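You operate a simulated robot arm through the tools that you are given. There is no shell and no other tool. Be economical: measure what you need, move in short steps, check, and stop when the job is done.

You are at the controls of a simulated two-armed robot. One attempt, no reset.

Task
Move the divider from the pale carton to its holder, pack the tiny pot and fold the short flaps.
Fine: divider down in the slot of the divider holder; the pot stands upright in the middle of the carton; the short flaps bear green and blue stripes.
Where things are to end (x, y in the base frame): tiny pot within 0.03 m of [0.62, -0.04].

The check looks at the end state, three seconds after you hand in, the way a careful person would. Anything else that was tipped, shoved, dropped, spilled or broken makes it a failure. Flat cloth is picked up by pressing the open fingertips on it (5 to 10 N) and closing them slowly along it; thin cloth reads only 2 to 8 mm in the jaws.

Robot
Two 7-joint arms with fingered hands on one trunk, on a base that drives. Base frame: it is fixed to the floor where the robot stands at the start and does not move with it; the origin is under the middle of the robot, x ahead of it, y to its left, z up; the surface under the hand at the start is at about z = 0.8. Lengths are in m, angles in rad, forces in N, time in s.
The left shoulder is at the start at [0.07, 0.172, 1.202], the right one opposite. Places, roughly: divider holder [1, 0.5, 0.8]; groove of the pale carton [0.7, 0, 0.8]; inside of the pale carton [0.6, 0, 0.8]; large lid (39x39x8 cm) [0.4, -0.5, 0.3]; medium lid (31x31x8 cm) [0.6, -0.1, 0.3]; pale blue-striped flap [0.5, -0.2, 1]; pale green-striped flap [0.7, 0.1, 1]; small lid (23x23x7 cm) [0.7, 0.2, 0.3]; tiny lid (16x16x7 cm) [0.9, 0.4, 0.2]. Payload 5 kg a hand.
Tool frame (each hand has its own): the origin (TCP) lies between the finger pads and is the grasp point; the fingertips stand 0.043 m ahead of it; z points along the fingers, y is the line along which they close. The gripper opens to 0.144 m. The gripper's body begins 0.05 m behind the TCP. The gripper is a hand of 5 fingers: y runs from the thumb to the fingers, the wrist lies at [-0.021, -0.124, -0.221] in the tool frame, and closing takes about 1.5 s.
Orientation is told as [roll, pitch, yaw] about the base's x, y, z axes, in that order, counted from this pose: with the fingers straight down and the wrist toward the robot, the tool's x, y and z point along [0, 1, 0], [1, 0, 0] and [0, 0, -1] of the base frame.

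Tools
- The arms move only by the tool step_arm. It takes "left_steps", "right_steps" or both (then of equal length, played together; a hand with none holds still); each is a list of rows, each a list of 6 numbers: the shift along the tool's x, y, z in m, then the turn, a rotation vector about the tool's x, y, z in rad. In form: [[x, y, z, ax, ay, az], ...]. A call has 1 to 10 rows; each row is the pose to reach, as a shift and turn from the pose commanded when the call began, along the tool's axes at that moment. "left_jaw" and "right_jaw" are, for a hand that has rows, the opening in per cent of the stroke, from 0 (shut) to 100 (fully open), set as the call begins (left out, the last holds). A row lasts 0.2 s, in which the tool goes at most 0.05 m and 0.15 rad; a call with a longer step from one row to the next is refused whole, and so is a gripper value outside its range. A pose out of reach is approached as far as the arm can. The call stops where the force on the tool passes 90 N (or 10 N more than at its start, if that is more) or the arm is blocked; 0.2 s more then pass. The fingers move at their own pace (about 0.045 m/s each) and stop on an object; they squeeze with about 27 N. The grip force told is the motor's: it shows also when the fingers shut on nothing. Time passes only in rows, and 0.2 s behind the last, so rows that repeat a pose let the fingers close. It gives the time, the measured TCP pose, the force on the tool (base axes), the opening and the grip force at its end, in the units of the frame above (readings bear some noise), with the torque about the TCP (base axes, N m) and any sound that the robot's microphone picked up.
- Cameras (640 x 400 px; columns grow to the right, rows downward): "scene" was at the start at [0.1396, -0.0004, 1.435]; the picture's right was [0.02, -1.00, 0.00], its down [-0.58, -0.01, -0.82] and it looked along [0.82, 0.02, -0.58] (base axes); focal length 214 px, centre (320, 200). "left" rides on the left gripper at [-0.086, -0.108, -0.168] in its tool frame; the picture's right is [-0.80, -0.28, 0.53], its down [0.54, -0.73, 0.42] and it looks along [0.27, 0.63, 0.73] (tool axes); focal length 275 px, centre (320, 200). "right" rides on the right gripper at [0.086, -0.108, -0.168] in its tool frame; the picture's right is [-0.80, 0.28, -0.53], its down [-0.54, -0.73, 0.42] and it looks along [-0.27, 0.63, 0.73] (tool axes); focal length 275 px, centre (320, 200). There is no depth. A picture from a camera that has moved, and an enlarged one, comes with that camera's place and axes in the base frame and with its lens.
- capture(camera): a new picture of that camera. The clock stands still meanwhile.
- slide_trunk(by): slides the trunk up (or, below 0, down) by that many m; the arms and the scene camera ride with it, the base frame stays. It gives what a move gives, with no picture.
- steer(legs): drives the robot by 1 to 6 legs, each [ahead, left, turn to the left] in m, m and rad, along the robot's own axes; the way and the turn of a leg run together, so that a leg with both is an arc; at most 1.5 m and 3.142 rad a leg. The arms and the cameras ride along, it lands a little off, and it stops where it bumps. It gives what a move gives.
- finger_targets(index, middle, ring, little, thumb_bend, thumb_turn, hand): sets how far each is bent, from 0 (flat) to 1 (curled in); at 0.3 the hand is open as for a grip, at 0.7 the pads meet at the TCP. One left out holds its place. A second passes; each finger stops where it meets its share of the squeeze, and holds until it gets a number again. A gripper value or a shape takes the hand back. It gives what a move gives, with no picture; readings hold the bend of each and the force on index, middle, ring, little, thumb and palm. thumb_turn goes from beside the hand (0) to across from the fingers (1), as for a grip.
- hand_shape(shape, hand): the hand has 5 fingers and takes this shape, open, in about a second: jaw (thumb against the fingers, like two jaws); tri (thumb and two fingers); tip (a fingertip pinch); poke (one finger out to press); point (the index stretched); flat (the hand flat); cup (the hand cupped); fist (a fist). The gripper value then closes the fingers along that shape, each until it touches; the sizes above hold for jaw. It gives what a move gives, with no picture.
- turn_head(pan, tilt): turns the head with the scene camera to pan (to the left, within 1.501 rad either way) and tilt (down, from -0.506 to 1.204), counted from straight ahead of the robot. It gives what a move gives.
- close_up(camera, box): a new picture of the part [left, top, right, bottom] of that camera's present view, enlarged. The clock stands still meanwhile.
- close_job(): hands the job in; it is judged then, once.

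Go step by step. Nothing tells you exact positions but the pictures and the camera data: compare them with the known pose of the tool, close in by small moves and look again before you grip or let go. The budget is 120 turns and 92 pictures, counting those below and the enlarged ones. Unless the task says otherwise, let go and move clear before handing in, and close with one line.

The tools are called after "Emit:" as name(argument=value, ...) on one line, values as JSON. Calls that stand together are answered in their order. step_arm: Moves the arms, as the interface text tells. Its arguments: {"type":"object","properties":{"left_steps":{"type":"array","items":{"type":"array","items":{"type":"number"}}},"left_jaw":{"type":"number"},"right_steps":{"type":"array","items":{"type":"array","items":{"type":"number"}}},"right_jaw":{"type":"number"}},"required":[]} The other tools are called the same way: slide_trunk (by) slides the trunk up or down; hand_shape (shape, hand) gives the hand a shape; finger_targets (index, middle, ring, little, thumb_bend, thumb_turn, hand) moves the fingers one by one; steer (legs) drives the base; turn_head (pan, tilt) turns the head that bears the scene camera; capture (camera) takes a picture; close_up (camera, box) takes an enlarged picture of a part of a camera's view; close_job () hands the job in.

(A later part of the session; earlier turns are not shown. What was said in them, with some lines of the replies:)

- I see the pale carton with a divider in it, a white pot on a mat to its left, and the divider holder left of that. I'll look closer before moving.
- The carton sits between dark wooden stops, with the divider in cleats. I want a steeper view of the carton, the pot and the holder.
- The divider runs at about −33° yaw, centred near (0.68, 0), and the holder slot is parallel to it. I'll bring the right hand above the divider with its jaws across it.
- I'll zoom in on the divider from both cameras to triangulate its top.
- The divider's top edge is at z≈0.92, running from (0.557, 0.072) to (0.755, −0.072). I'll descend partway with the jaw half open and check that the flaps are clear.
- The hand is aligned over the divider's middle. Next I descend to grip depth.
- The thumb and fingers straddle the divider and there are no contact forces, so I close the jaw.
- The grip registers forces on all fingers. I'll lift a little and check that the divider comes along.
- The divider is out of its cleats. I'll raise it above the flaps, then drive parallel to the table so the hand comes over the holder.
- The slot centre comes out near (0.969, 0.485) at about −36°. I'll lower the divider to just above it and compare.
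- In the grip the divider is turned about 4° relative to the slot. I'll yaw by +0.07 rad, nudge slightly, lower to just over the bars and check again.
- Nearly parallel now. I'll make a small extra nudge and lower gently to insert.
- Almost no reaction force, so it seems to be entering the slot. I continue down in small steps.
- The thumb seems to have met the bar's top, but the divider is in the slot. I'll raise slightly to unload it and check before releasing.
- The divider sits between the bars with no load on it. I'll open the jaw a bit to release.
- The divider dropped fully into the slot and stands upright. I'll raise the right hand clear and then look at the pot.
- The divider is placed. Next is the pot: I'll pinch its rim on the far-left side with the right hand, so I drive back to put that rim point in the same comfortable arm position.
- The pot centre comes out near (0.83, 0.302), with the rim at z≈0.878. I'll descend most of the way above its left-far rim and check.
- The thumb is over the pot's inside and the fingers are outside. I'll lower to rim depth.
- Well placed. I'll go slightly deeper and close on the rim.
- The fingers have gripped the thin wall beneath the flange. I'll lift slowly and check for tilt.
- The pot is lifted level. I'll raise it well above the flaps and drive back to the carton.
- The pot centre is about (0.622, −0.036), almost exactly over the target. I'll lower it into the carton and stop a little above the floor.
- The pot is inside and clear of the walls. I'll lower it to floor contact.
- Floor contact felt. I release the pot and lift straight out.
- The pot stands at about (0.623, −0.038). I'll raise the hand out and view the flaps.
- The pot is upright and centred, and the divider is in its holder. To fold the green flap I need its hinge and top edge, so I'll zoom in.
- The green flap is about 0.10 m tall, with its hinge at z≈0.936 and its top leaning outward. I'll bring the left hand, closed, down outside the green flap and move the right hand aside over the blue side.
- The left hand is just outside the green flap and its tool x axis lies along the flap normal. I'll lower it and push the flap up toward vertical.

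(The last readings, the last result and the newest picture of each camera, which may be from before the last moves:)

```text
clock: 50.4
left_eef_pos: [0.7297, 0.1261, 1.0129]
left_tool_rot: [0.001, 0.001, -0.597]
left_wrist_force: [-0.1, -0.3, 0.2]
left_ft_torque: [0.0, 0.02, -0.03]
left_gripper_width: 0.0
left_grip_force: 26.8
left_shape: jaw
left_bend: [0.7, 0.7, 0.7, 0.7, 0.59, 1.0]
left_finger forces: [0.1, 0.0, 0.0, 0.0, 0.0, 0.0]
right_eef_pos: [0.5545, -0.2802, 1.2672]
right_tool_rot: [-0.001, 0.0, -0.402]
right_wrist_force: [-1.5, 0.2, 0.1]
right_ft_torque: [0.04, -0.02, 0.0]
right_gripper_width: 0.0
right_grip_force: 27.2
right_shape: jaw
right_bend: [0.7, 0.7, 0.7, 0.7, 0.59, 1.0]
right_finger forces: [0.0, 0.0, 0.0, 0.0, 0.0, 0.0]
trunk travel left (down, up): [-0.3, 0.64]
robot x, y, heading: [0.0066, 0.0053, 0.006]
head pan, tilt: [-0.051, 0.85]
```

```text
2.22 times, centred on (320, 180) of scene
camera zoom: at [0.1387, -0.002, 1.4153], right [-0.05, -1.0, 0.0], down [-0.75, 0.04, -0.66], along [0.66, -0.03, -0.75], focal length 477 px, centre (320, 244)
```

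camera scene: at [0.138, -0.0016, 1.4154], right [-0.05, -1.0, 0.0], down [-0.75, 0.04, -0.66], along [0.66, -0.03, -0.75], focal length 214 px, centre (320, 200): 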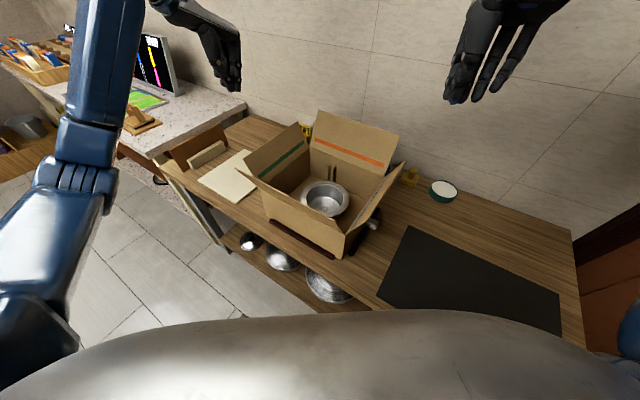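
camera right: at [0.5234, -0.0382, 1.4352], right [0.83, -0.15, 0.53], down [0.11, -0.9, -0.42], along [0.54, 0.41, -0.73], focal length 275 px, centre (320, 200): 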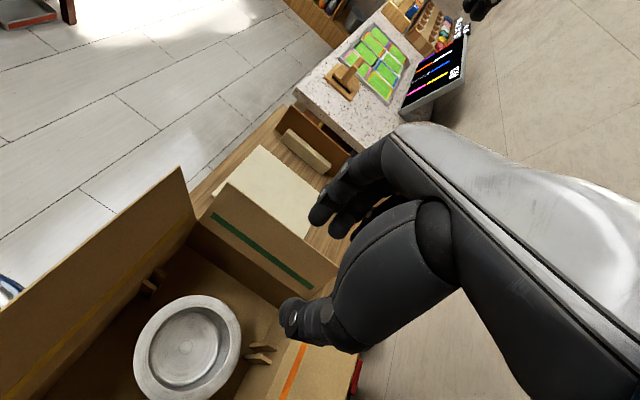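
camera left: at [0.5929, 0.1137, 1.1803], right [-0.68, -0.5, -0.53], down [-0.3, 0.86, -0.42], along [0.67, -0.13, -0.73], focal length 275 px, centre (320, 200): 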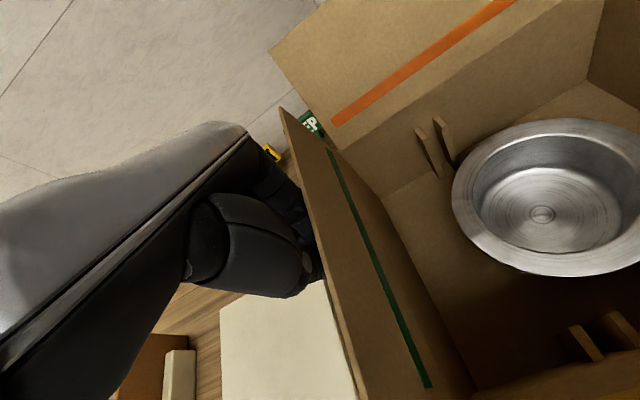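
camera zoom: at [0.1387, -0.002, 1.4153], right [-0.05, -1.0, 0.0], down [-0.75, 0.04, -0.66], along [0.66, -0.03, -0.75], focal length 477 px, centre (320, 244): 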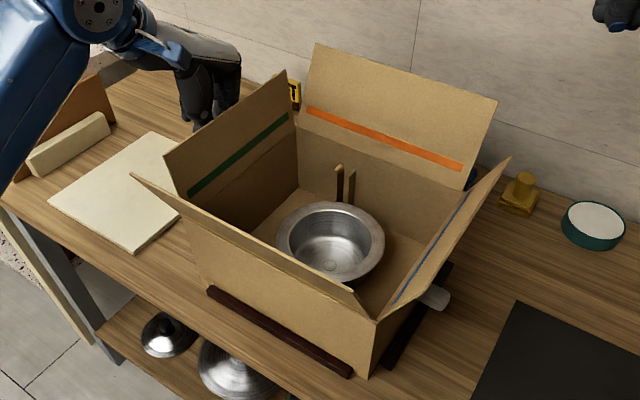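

The flap moves easily. I'll continue over the top and start pressing it down.

Emit:
step_arm(left_steps=[[-0.025, 0, 0, 0, 0, 0], [-0.05, 0, 0, 0, 0, 0], [-0.075, 0, 0.005, 0, 0, 0], [-0.1, 0, 0.015, 0, 0, 0]])

Emit:
close_up(camera="scene", box=[220, 90, 420, 270])

Emit:
capture(camera="left")

```text
clock: 51.4
left_eef_pos: [0.6736, 0.0439, 0.9962]
left_tool_rot: [-0.002, 0.003, -0.596]
left_wrist_force: [0.4, -0.1, 0.0]
left_ft_torque: [0.03, -0.01, 0.03]
left_gripper_width: 0.0001
left_grip_force: 27.0
left_shape: jaw
left_bend: [0.7, 0.7, 0.7, 0.7, 0.59, 1.0]
left_finger forces: [0.1, 0.0, 0.0, 0.1, 0.1, 0.0]
right_eef_pos: [0.5557, -0.2817, 1.2671]
right_tool_rot: [-0.001, 0.002, -0.4]
right_wrist_force: [0.2, 0.3, 0.1]
right_ft_torque: [0.04, -0.01, 0.0]
right_gripper_width: 0.0003
right_grip_force: 27.0
right_shape: jaw
right_bend: [0.7, 0.7, 0.7, 0.7, 0.59, 1.0]
right_finger forces: [0.0, 0.1, 0.0, 0.0, 0.0, 0.0]
trunk travel left (down, up): [-0.3, 0.64]
robot x, y, heading: [0.0095, 0.0041, -0.002]
head pan, tilt: [-0.051, 0.85]
```

```text
2.22 times, centred on (320, 180) of scene
camera zoom: at [0.139, -0.002, 1.4153], right [-0.05, -1.0, 0.0], down [-0.75, 0.04, -0.66], along [0.66, -0.03, -0.75], focal length 477 px, centre (320, 244)
```

zoom: 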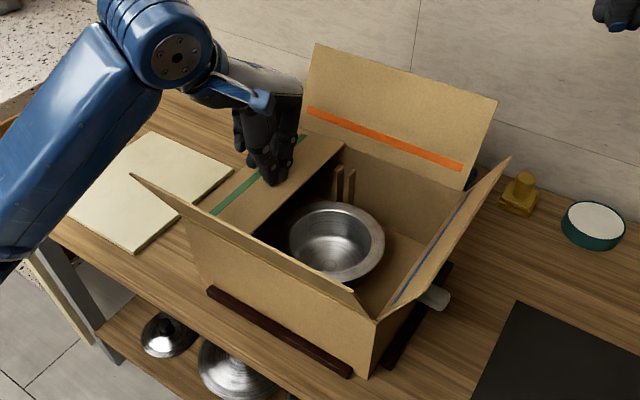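

```text
27 pictures are left
camera left: at [0.5362, 0.0318, 1.1634], right [-0.68, -0.5, -0.53], down [-0.3, 0.86, -0.42], along [0.67, -0.13, -0.73], focal length 275 px, centre (320, 200)
```

left: 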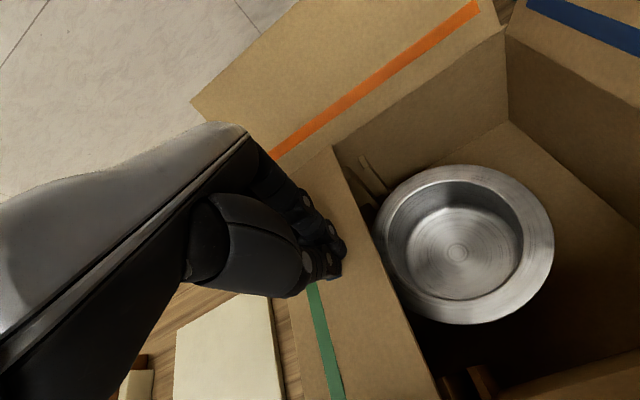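

The green flap has gone over to nearly horizontal. I'll press it down slightly and then lift off to see whether it stays.

Emit:
step_arm(left_steps=[[0, 0, 0.006, 0, 0, 0], [0, 0, 0.013, 0, 0, 0], [0, 0, 0.013, 0, 0, 0]])

Emit:
step_arm(left_steps=[[0, 0, -0.03, 0, 0, 0], [0, 0, -0.07, 0, 0, 0], [0, 0, -0.11, 0, 0, 0], [0.02, 0, -0.15, 0, 0, 0], [0.06, 0, -0.19, 0, 0, 0], [0.1, 0, -0.22, 0, 0, 0], [0.14, 0, -0.25, 0, 0, 0]])

Emit:
close_up(camera="scene", box=[220, 90, 420, 270])

```text
clock: 52.2
left_eef_pos: [0.6739, 0.0435, 0.987]
left_tool_rot: [0.001, -0.006, -0.595]
left_wrist_force: [1.7, 2.9, 22.9]
left_ft_torque: [0.13, 0.04, -0.01]
left_gripper_width: 0.0001
left_grip_force: 26.5
left_shape: jaw
left_bend: [0.7, 0.7, 0.7, 0.7, 0.59, 1.0]
left_finger forces: [0.0, 0.1, 0.1, 0.1, 0.1, 0.1]
right_eef_pos: [0.5533, -0.2802, 1.2671]
right_tool_rot: [0.0, -0.001, -0.401]
right_wrist_force: [0.9, -0.1, 0.8]
right_ft_torque: [0.02, -0.01, 0.01]
right_gripper_width: 0.0001
right_grip_force: 27.0
right_shape: jaw
right_bend: [0.7, 0.7, 0.7, 0.7, 0.59, 1.0]
right_finger forces: [0.0, 0.1, 0.0, 0.0, 0.1, 0.0]
trunk travel left (down, up): [-0.3, 0.64]
robot x, y, heading: [0.0081, 0.0083, 0.005]
head pan, tilt: [-0.051, 0.85]
```

```text
refused: row 5 steps farther than a row can; nothing moved
```

```text
2.22 times, centred on (320, 180) of scene
camera zoom: at [0.1373, -0.0011, 1.4158], right [-0.05, -1.0, 0.0], down [-0.75, 0.04, -0.66], along [0.66, -0.03, -0.75], focal length 477 px, centre (320, 244)
```

zoom: 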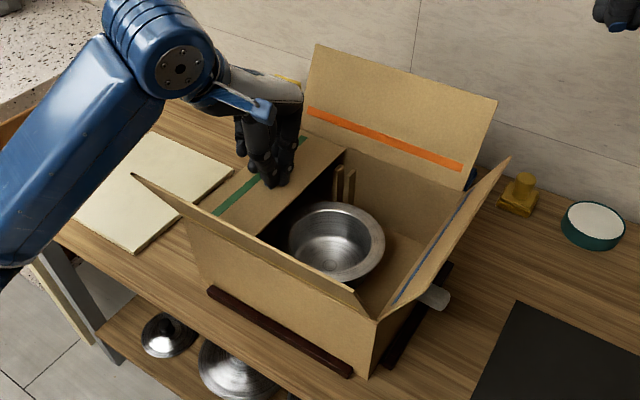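

The flap hit its stop at horizontal (23 N), so it's fully folded. I lift the left hand away.

Emit:
step_arm(left_steps=[[0, 0, -0.03, 0, 0, 0], [0, 0, -0.07, 0, 0, 0], [0, 0, -0.11, 0, 0, 0], [0.02, 0, -0.15, 0, 0, 0], [0.05, 0, -0.18, 0, 0, 0], [0.09, 0, -0.21, 0, 0, 0], [0.13, 0, -0.24, 0, 0, 0], [0.17, 0, -0.26, 0, 0, 0]])

Emit:
close_up(camera="scene", box=[220, 90, 420, 270])

Emit:
capture(camera="right")

```text
clock: 54.0
left_eef_pos: [0.7705, 0.1843, 1.245]
left_tool_rot: [-0.002, 0.003, -0.597]
left_wrist_force: [0.3, 0.1, -1.2]
left_ft_torque: [0.01, 0.03, -0.01]
left_gripper_width: 0.0002
left_grip_force: 27.1
left_shape: jaw
left_bend: [0.7, 0.7, 0.7, 0.7, 0.59, 1.0]
left_finger forces: [0.0, 0.0, 0.1, 0.0, 0.1, 0.1]
right_eef_pos: [0.5551, -0.2804, 1.2668]
right_tool_rot: [-0.002, 0.0, -0.402]
right_wrist_force: [-0.2, -0.4, 0.0]
right_ft_torque: [0.02, 0.0, -0.05]
right_gripper_width: 0.0
right_grip_force: 27.4
right_shape: jaw
right_bend: [0.7, 0.7, 0.7, 0.7, 0.59, 1.0]
right_finger forces: [0.1, 0.0, 0.0, 0.1, 0.0, 0.1]
trunk travel left (down, up): [-0.3, 0.64]
robot x, y, heading: [0.0073, 0.0092, 0.002]
head pan, tilt: [-0.051, 0.85]
```

```text
2.22 times, centred on (320, 180) of scene
camera zoom: at [0.1392, -0.0001, 1.4152], right [-0.05, -1.0, 0.0], down [-0.75, 0.04, -0.66], along [0.66, -0.03, -0.75], focal length 477 px, centre (320, 244)
```

zoom: 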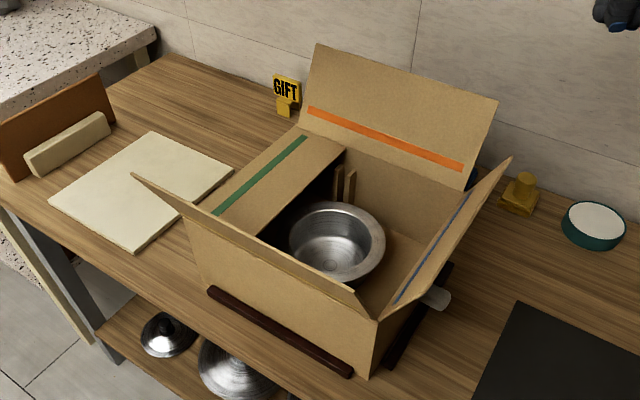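

```text
24 pictures are left
camera right: at [0.4898, -0.1583, 1.4342], right [-0.05, -0.84, 0.53], down [-0.88, -0.22, -0.42], along [0.47, -0.49, -0.73], focal length 275 px, centre (320, 200)
```

right: 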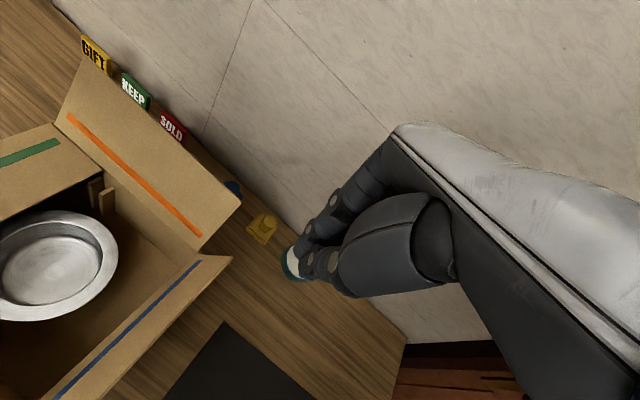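

The green flap stays folded. For the blue flap the right hand needs a bit more room, so I back the robot up slightly.

Emit:
steer(legs=[[-0.1, 0, 0]])

```text
clock: 55.2
left_eef_pos: [0.6718, 0.181, 1.2468]
left_tool_rot: [0.002, 0.0, -0.597]
left_wrist_force: [-0.7, -0.1, 1.3]
left_ft_torque: [-0.01, -0.01, -0.05]
left_gripper_width: 0.0
left_grip_force: 26.5
left_shape: jaw
left_bend: [0.7, 0.7, 0.7, 0.7, 0.59, 1.0]
left_finger forces: [0.0, 0.0, 0.0, 0.0, 0.0, 0.1]
right_eef_pos: [0.455, -0.2805, 1.2668]
right_tool_rot: [0.001, -0.001, -0.402]
right_wrist_force: [0.4, -0.2, 0.2]
right_ft_torque: [-0.05, -0.02, 0.0]
right_gripper_width: 0.0002
right_grip_force: 27.0
right_shape: jaw
right_bend: [0.7, 0.7, 0.7, 0.7, 0.59, 1.0]
right_finger forces: [0.0, 0.0, 0.1, 0.1, 0.0, 0.0]
trunk travel left (down, up): [-0.3, 0.64]
robot x, y, heading: [-0.0906, 0.0033, 0.003]
head pan, tilt: [-0.051, 0.85]
```

The right hand is already above the spot outside the blue flap. I'll turn it parallel, lower partway and look.

Emit:
step_arm(right_steps=[[-0.01, 0, 0.04, 0, 0, 0.1], [-0.01, 0, 0.08, 0, 0, 0.2], [-0.01, 0, 0.12, 0, 0, 0.2], [-0.01, 0, 0.16, 0, 0, 0.2]])

Emit:
capture(camera="right")

Emit:
capture(camera="scene")

```text
clock: 56.2
left_eef_pos: [0.6725, 0.1801, 1.2452]
left_tool_rot: [0.0, 0.003, -0.595]
left_wrist_force: [1.1, -1.0, -0.2]
left_ft_torque: [0.02, 0.03, 0.0]
left_gripper_width: 0.0
left_grip_force: 27.0
left_shape: jaw
left_bend: [0.7, 0.7, 0.7, 0.7, 0.59, 1.0]
left_finger forces: [0.0, 0.0, 0.0, 0.0, 0.0, 0.0]
right_eef_pos: [0.4533, -0.2912, 1.1044]
right_tool_rot: [0.0, 0.001, -0.603]
right_wrist_force: [0.4, -0.6, 0.0]
right_ft_torque: [0.02, 0.01, 0.01]
right_gripper_width: 0.0001
right_grip_force: 27.1
right_shape: jaw
right_bend: [0.7, 0.7, 0.7, 0.7, 0.59, 1.0]
right_finger forces: [0.1, 0.0, 0.0, 0.0, 0.0, 0.0]
trunk travel left (down, up): [-0.3, 0.64]
robot x, y, heading: [-0.0927, 0.006, -0.001]
head pan, tilt: [-0.051, 0.85]
```

```text
23 pictures are left
camera right: at [0.4134, -0.1596, 1.2718], right [-0.22, -0.82, 0.53], down [-0.91, -0.03, -0.42], along [0.36, -0.58, -0.73], focal length 275 px, centre (320, 200)
```

right: 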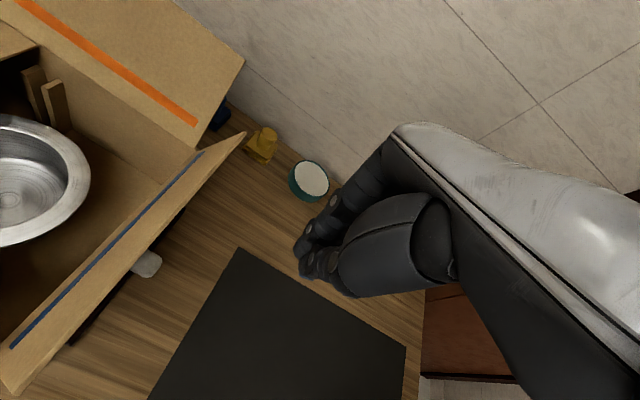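

```text
22 pictures are left
camera scene: at [0.041, -0.0023, 1.4152], right [-0.05, -1.0, 0.0], down [-0.75, 0.04, -0.66], along [0.66, -0.03, -0.75], focal length 214 px, centre (320, 200)
```

scene: 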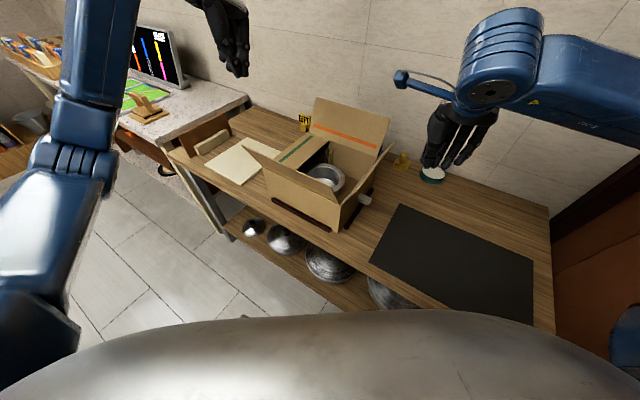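

Clear of the flap. I'll lower and push the blue flap inward.

Emit:
step_arm(right_steps=[[0, 0, 0.045, 0, 0, 0], [0, 0, 0.092, 0, 0, 0], [0.03, 0, 0.092, 0, 0, 0], [0.06, 0, 0.092, 0, 0, 0], [0.09, 0, 0.092, 0, 0, 0], [0.115, 0, 0.092, 0, 0, 0]])

Emit:
capture(camera="right")

Emit:
close_up(camera="scene", box=[230, 80, 430, 250])

```text
clock: 57.6
left_eef_pos: [0.6729, 0.1816, 1.2453]
left_tool_rot: [-0.002, 0.002, -0.597]
left_wrist_force: [0.5, -0.1, -0.6]
left_ft_torque: [-0.05, 0.02, -0.01]
left_gripper_width: 0.0
left_grip_force: 27.5
left_shape: jaw
left_bend: [0.7, 0.7, 0.7, 0.7, 0.59, 1.0]
left_finger forces: [0.0, 0.0, 0.0, 0.1, 0.0, 0.1]
right_eef_pos: [0.5168, -0.1952, 1.0143]
right_tool_rot: [-0.001, 0.002, -0.603]
right_wrist_force: [-1.2, -0.4, -0.4]
right_ft_torque: [-0.04, 0.01, -0.02]
right_gripper_width: 0.0001
right_grip_force: 27.0
right_shape: jaw
right_bend: [0.7, 0.7, 0.7, 0.7, 0.59, 1.0]
right_finger forces: [0.2, 0.1, 0.0, 0.0, 0.0, 0.1]
trunk travel left (down, up): [-0.3, 0.64]
robot x, y, heading: [-0.0906, 0.0048, -0.003]
head pan, tilt: [-0.051, 0.85]
```

```text
21 pictures are left
camera right: at [0.4776, -0.0632, 1.1813], right [-0.22, -0.82, 0.53], down [-0.91, -0.03, -0.42], along [0.36, -0.58, -0.73], focal length 275 px, centre (320, 200)
```

right: 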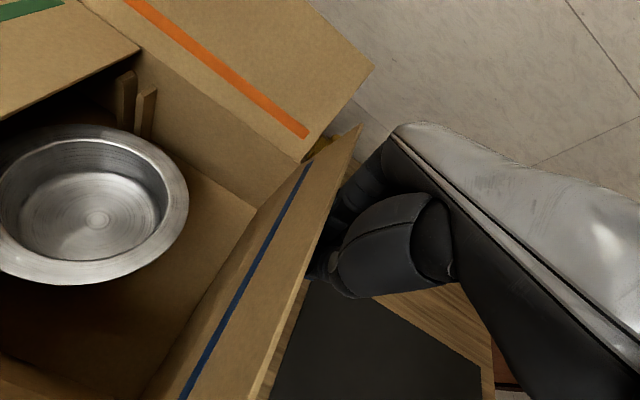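

```text
2.35 times, centred on (330, 165) of scene
camera zoom: at [0.0407, -0.0003, 1.4151], right [-0.05, -1.0, 0.0], down [-0.75, 0.04, -0.66], along [0.66, -0.03, -0.75], focal length 505 px, centre (296, 282)
```

zoom: 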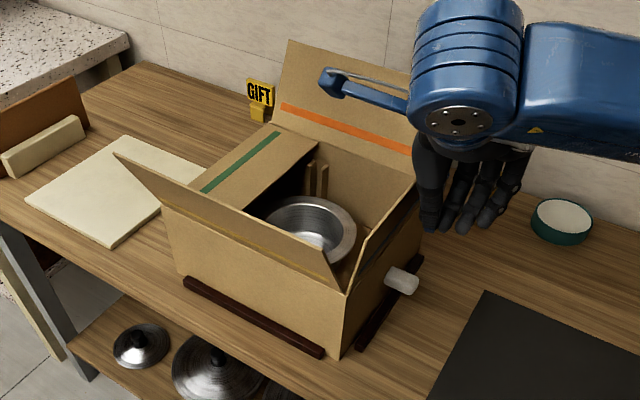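

The blue flap is nearly vertical. I'll continue over the top.

Emit:
step_arm(right_steps=[[0.025, 0, 0, 0, 0, 0], [0.05, 0, 0, 0, 0, 0], [0.075, 0, 0.005, 0, 0, 0], [0.095, 0, 0.015, 0, 0, 0]])

Emit:
capture(camera="right")

```text
clock: 58.6
left_eef_pos: [0.673, 0.1826, 1.2459]
left_tool_rot: [-0.003, 0.0, -0.599]
left_wrist_force: [-0.1, 0.5, -0.3]
left_ft_torque: [-0.01, 0.05, 0.0]
left_gripper_width: 0.0
left_grip_force: 26.8
left_shape: jaw
left_bend: [0.7, 0.7, 0.7, 0.7, 0.59, 1.0]
left_finger forces: [0.0, 0.0, 0.0, 0.1, 0.0, 0.1]
right_eef_pos: [0.569, -0.1155, 0.9997]
right_tool_rot: [-0.001, 0.002, -0.603]
right_wrist_force: [0.2, -0.6, 0.6]
right_ft_torque: [-0.01, 0.04, -0.02]
right_gripper_width: 0.0
right_grip_force: 27.2
right_shape: jaw
right_bend: [0.7, 0.7, 0.7, 0.7, 0.59, 1.0]
right_finger forces: [0.1, 0.1, 0.0, 0.0, 0.0, 0.0]
trunk travel left (down, up): [-0.3, 0.64]
robot x, y, heading: [-0.0922, 0.0052, 0.001]
head pan, tilt: [-0.051, 0.85]
```

```text
19 pictures are left
camera right: at [0.5307, 0.016, 1.1672], right [-0.22, -0.82, 0.54], down [-0.91, -0.04, -0.42], along [0.36, -0.58, -0.73], focal length 275 px, centre (320, 200)
```

right: 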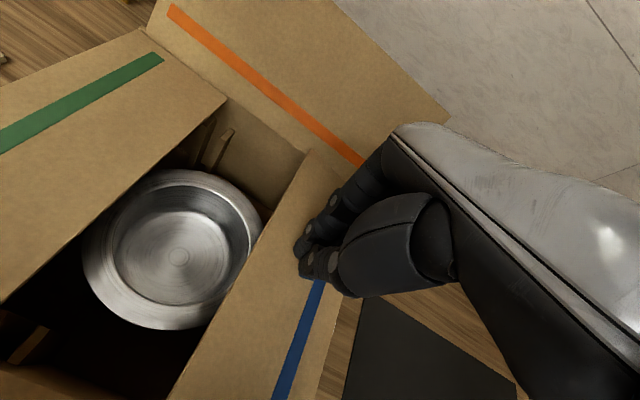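

The blue flap has folded over. I'll press it down to its stop, then lift away.

Emit:
step_arm(right_steps=[[0, 0, 0.006, 0, 0, 0], [0, 0, 0.014, 0, 0, 0], [0, 0, 0.016, 0, 0, 0]])

Emit:
step_arm(right_steps=[[0, 0, -0.03, 0, 0, 0], [0, 0, -0.07, 0, 0, 0], [0, 0, -0.11, 0, 0, 0], [-0.02, 0, -0.15, 0, 0, 0], [-0.05, 0, -0.18, 0, 0, 0], [-0.09, 0, -0.21, 0, 0, 0], [-0.13, 0, -0.24, 0, 0, 0], [-0.17, 0, -0.26, 0, 0, 0]])

Emit:
close_up(camera="scene", box=[150, 80, 450, 260])

```text
clock: 59.4
left_eef_pos: [0.6707, 0.1827, 1.2478]
left_tool_rot: [0.0, -0.001, -0.598]
left_wrist_force: [-0.1, 0.1, 1.0]
left_ft_torque: [0.0, 0.02, 0.02]
left_gripper_width: 0.0001
left_grip_force: 26.4
left_shape: jaw
left_bend: [0.7, 0.7, 0.7, 0.7, 0.59, 1.0]
left_finger forces: [0.0, 0.0, 0.0, 0.0, 0.1, 0.0]
right_eef_pos: [0.5696, -0.1166, 0.9887]
right_tool_rot: [0.004, -0.002, -0.605]
right_wrist_force: [1.8, -1.1, 22.8]
right_ft_torque: [-0.07, -0.12, -0.02]
right_gripper_width: 0.0001
right_grip_force: 27.0
right_shape: jaw
right_bend: [0.7, 0.7, 0.7, 0.7, 0.59, 1.0]
right_finger forces: [0.1, 0.1, 0.1, 0.0, 0.0, 0.1]
trunk travel left (down, up): [-0.3, 0.64]
robot x, y, heading: [-0.0903, 0.0035, -0.002]
head pan, tilt: [-0.051, 0.85]
```

```text
clock: 61.2
left_eef_pos: [0.6693, 0.1811, 1.247]
left_tool_rot: [0.001, 0.0, -0.598]
left_wrist_force: [-0.6, 0.4, -0.5]
left_ft_torque: [0.05, -0.04, 0.01]
left_gripper_width: 0.0
left_grip_force: 26.8
left_shape: jaw
left_bend: [0.7, 0.7, 0.7, 0.7, 0.59, 1.0]
left_finger forces: [0.0, 0.0, 0.0, 0.0, 0.0, 0.0]
right_eef_pos: [0.4737, -0.2603, 1.2462]
right_tool_rot: [0.003, -0.001, -0.602]
right_wrist_force: [0.0, -0.8, -0.3]
right_ft_torque: [0.05, -0.04, 0.02]
right_gripper_width: 0.0
right_grip_force: 26.9
right_shape: jaw
right_bend: [0.7, 0.7, 0.7, 0.7, 0.59, 1.0]
right_finger forces: [0.1, 0.0, 0.0, 0.0, 0.1, 0.0]
trunk travel left (down, up): [-0.3, 0.64]
robot x, y, heading: [-0.0888, 0.0046, 0.007]
head pan, tilt: [-0.051, 0.85]
```

```text
2.13 times, centred on (300, 170) of scene
camera zoom: at [0.0378, -0.0032, 1.4154], right [-0.05, -1.0, 0.0], down [-0.75, 0.04, -0.66], along [0.66, -0.03, -0.75], focal length 458 px, centre (363, 264)
```

zoom: 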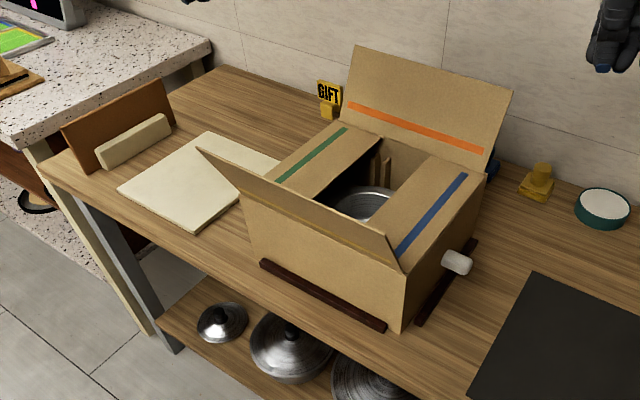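

Both short flaps lie folded, the pot stands in the carton and the divider is in its slot. Nothing else was moved, so I'm handing in.

Emit:
close_job()

```text
The job is handed in.
```

The job is handed in. The divider stands in its holder slot, the tiny pot stands upright in the carton at about (0.62, -0.04), and the green and blue short flaps are folded down.
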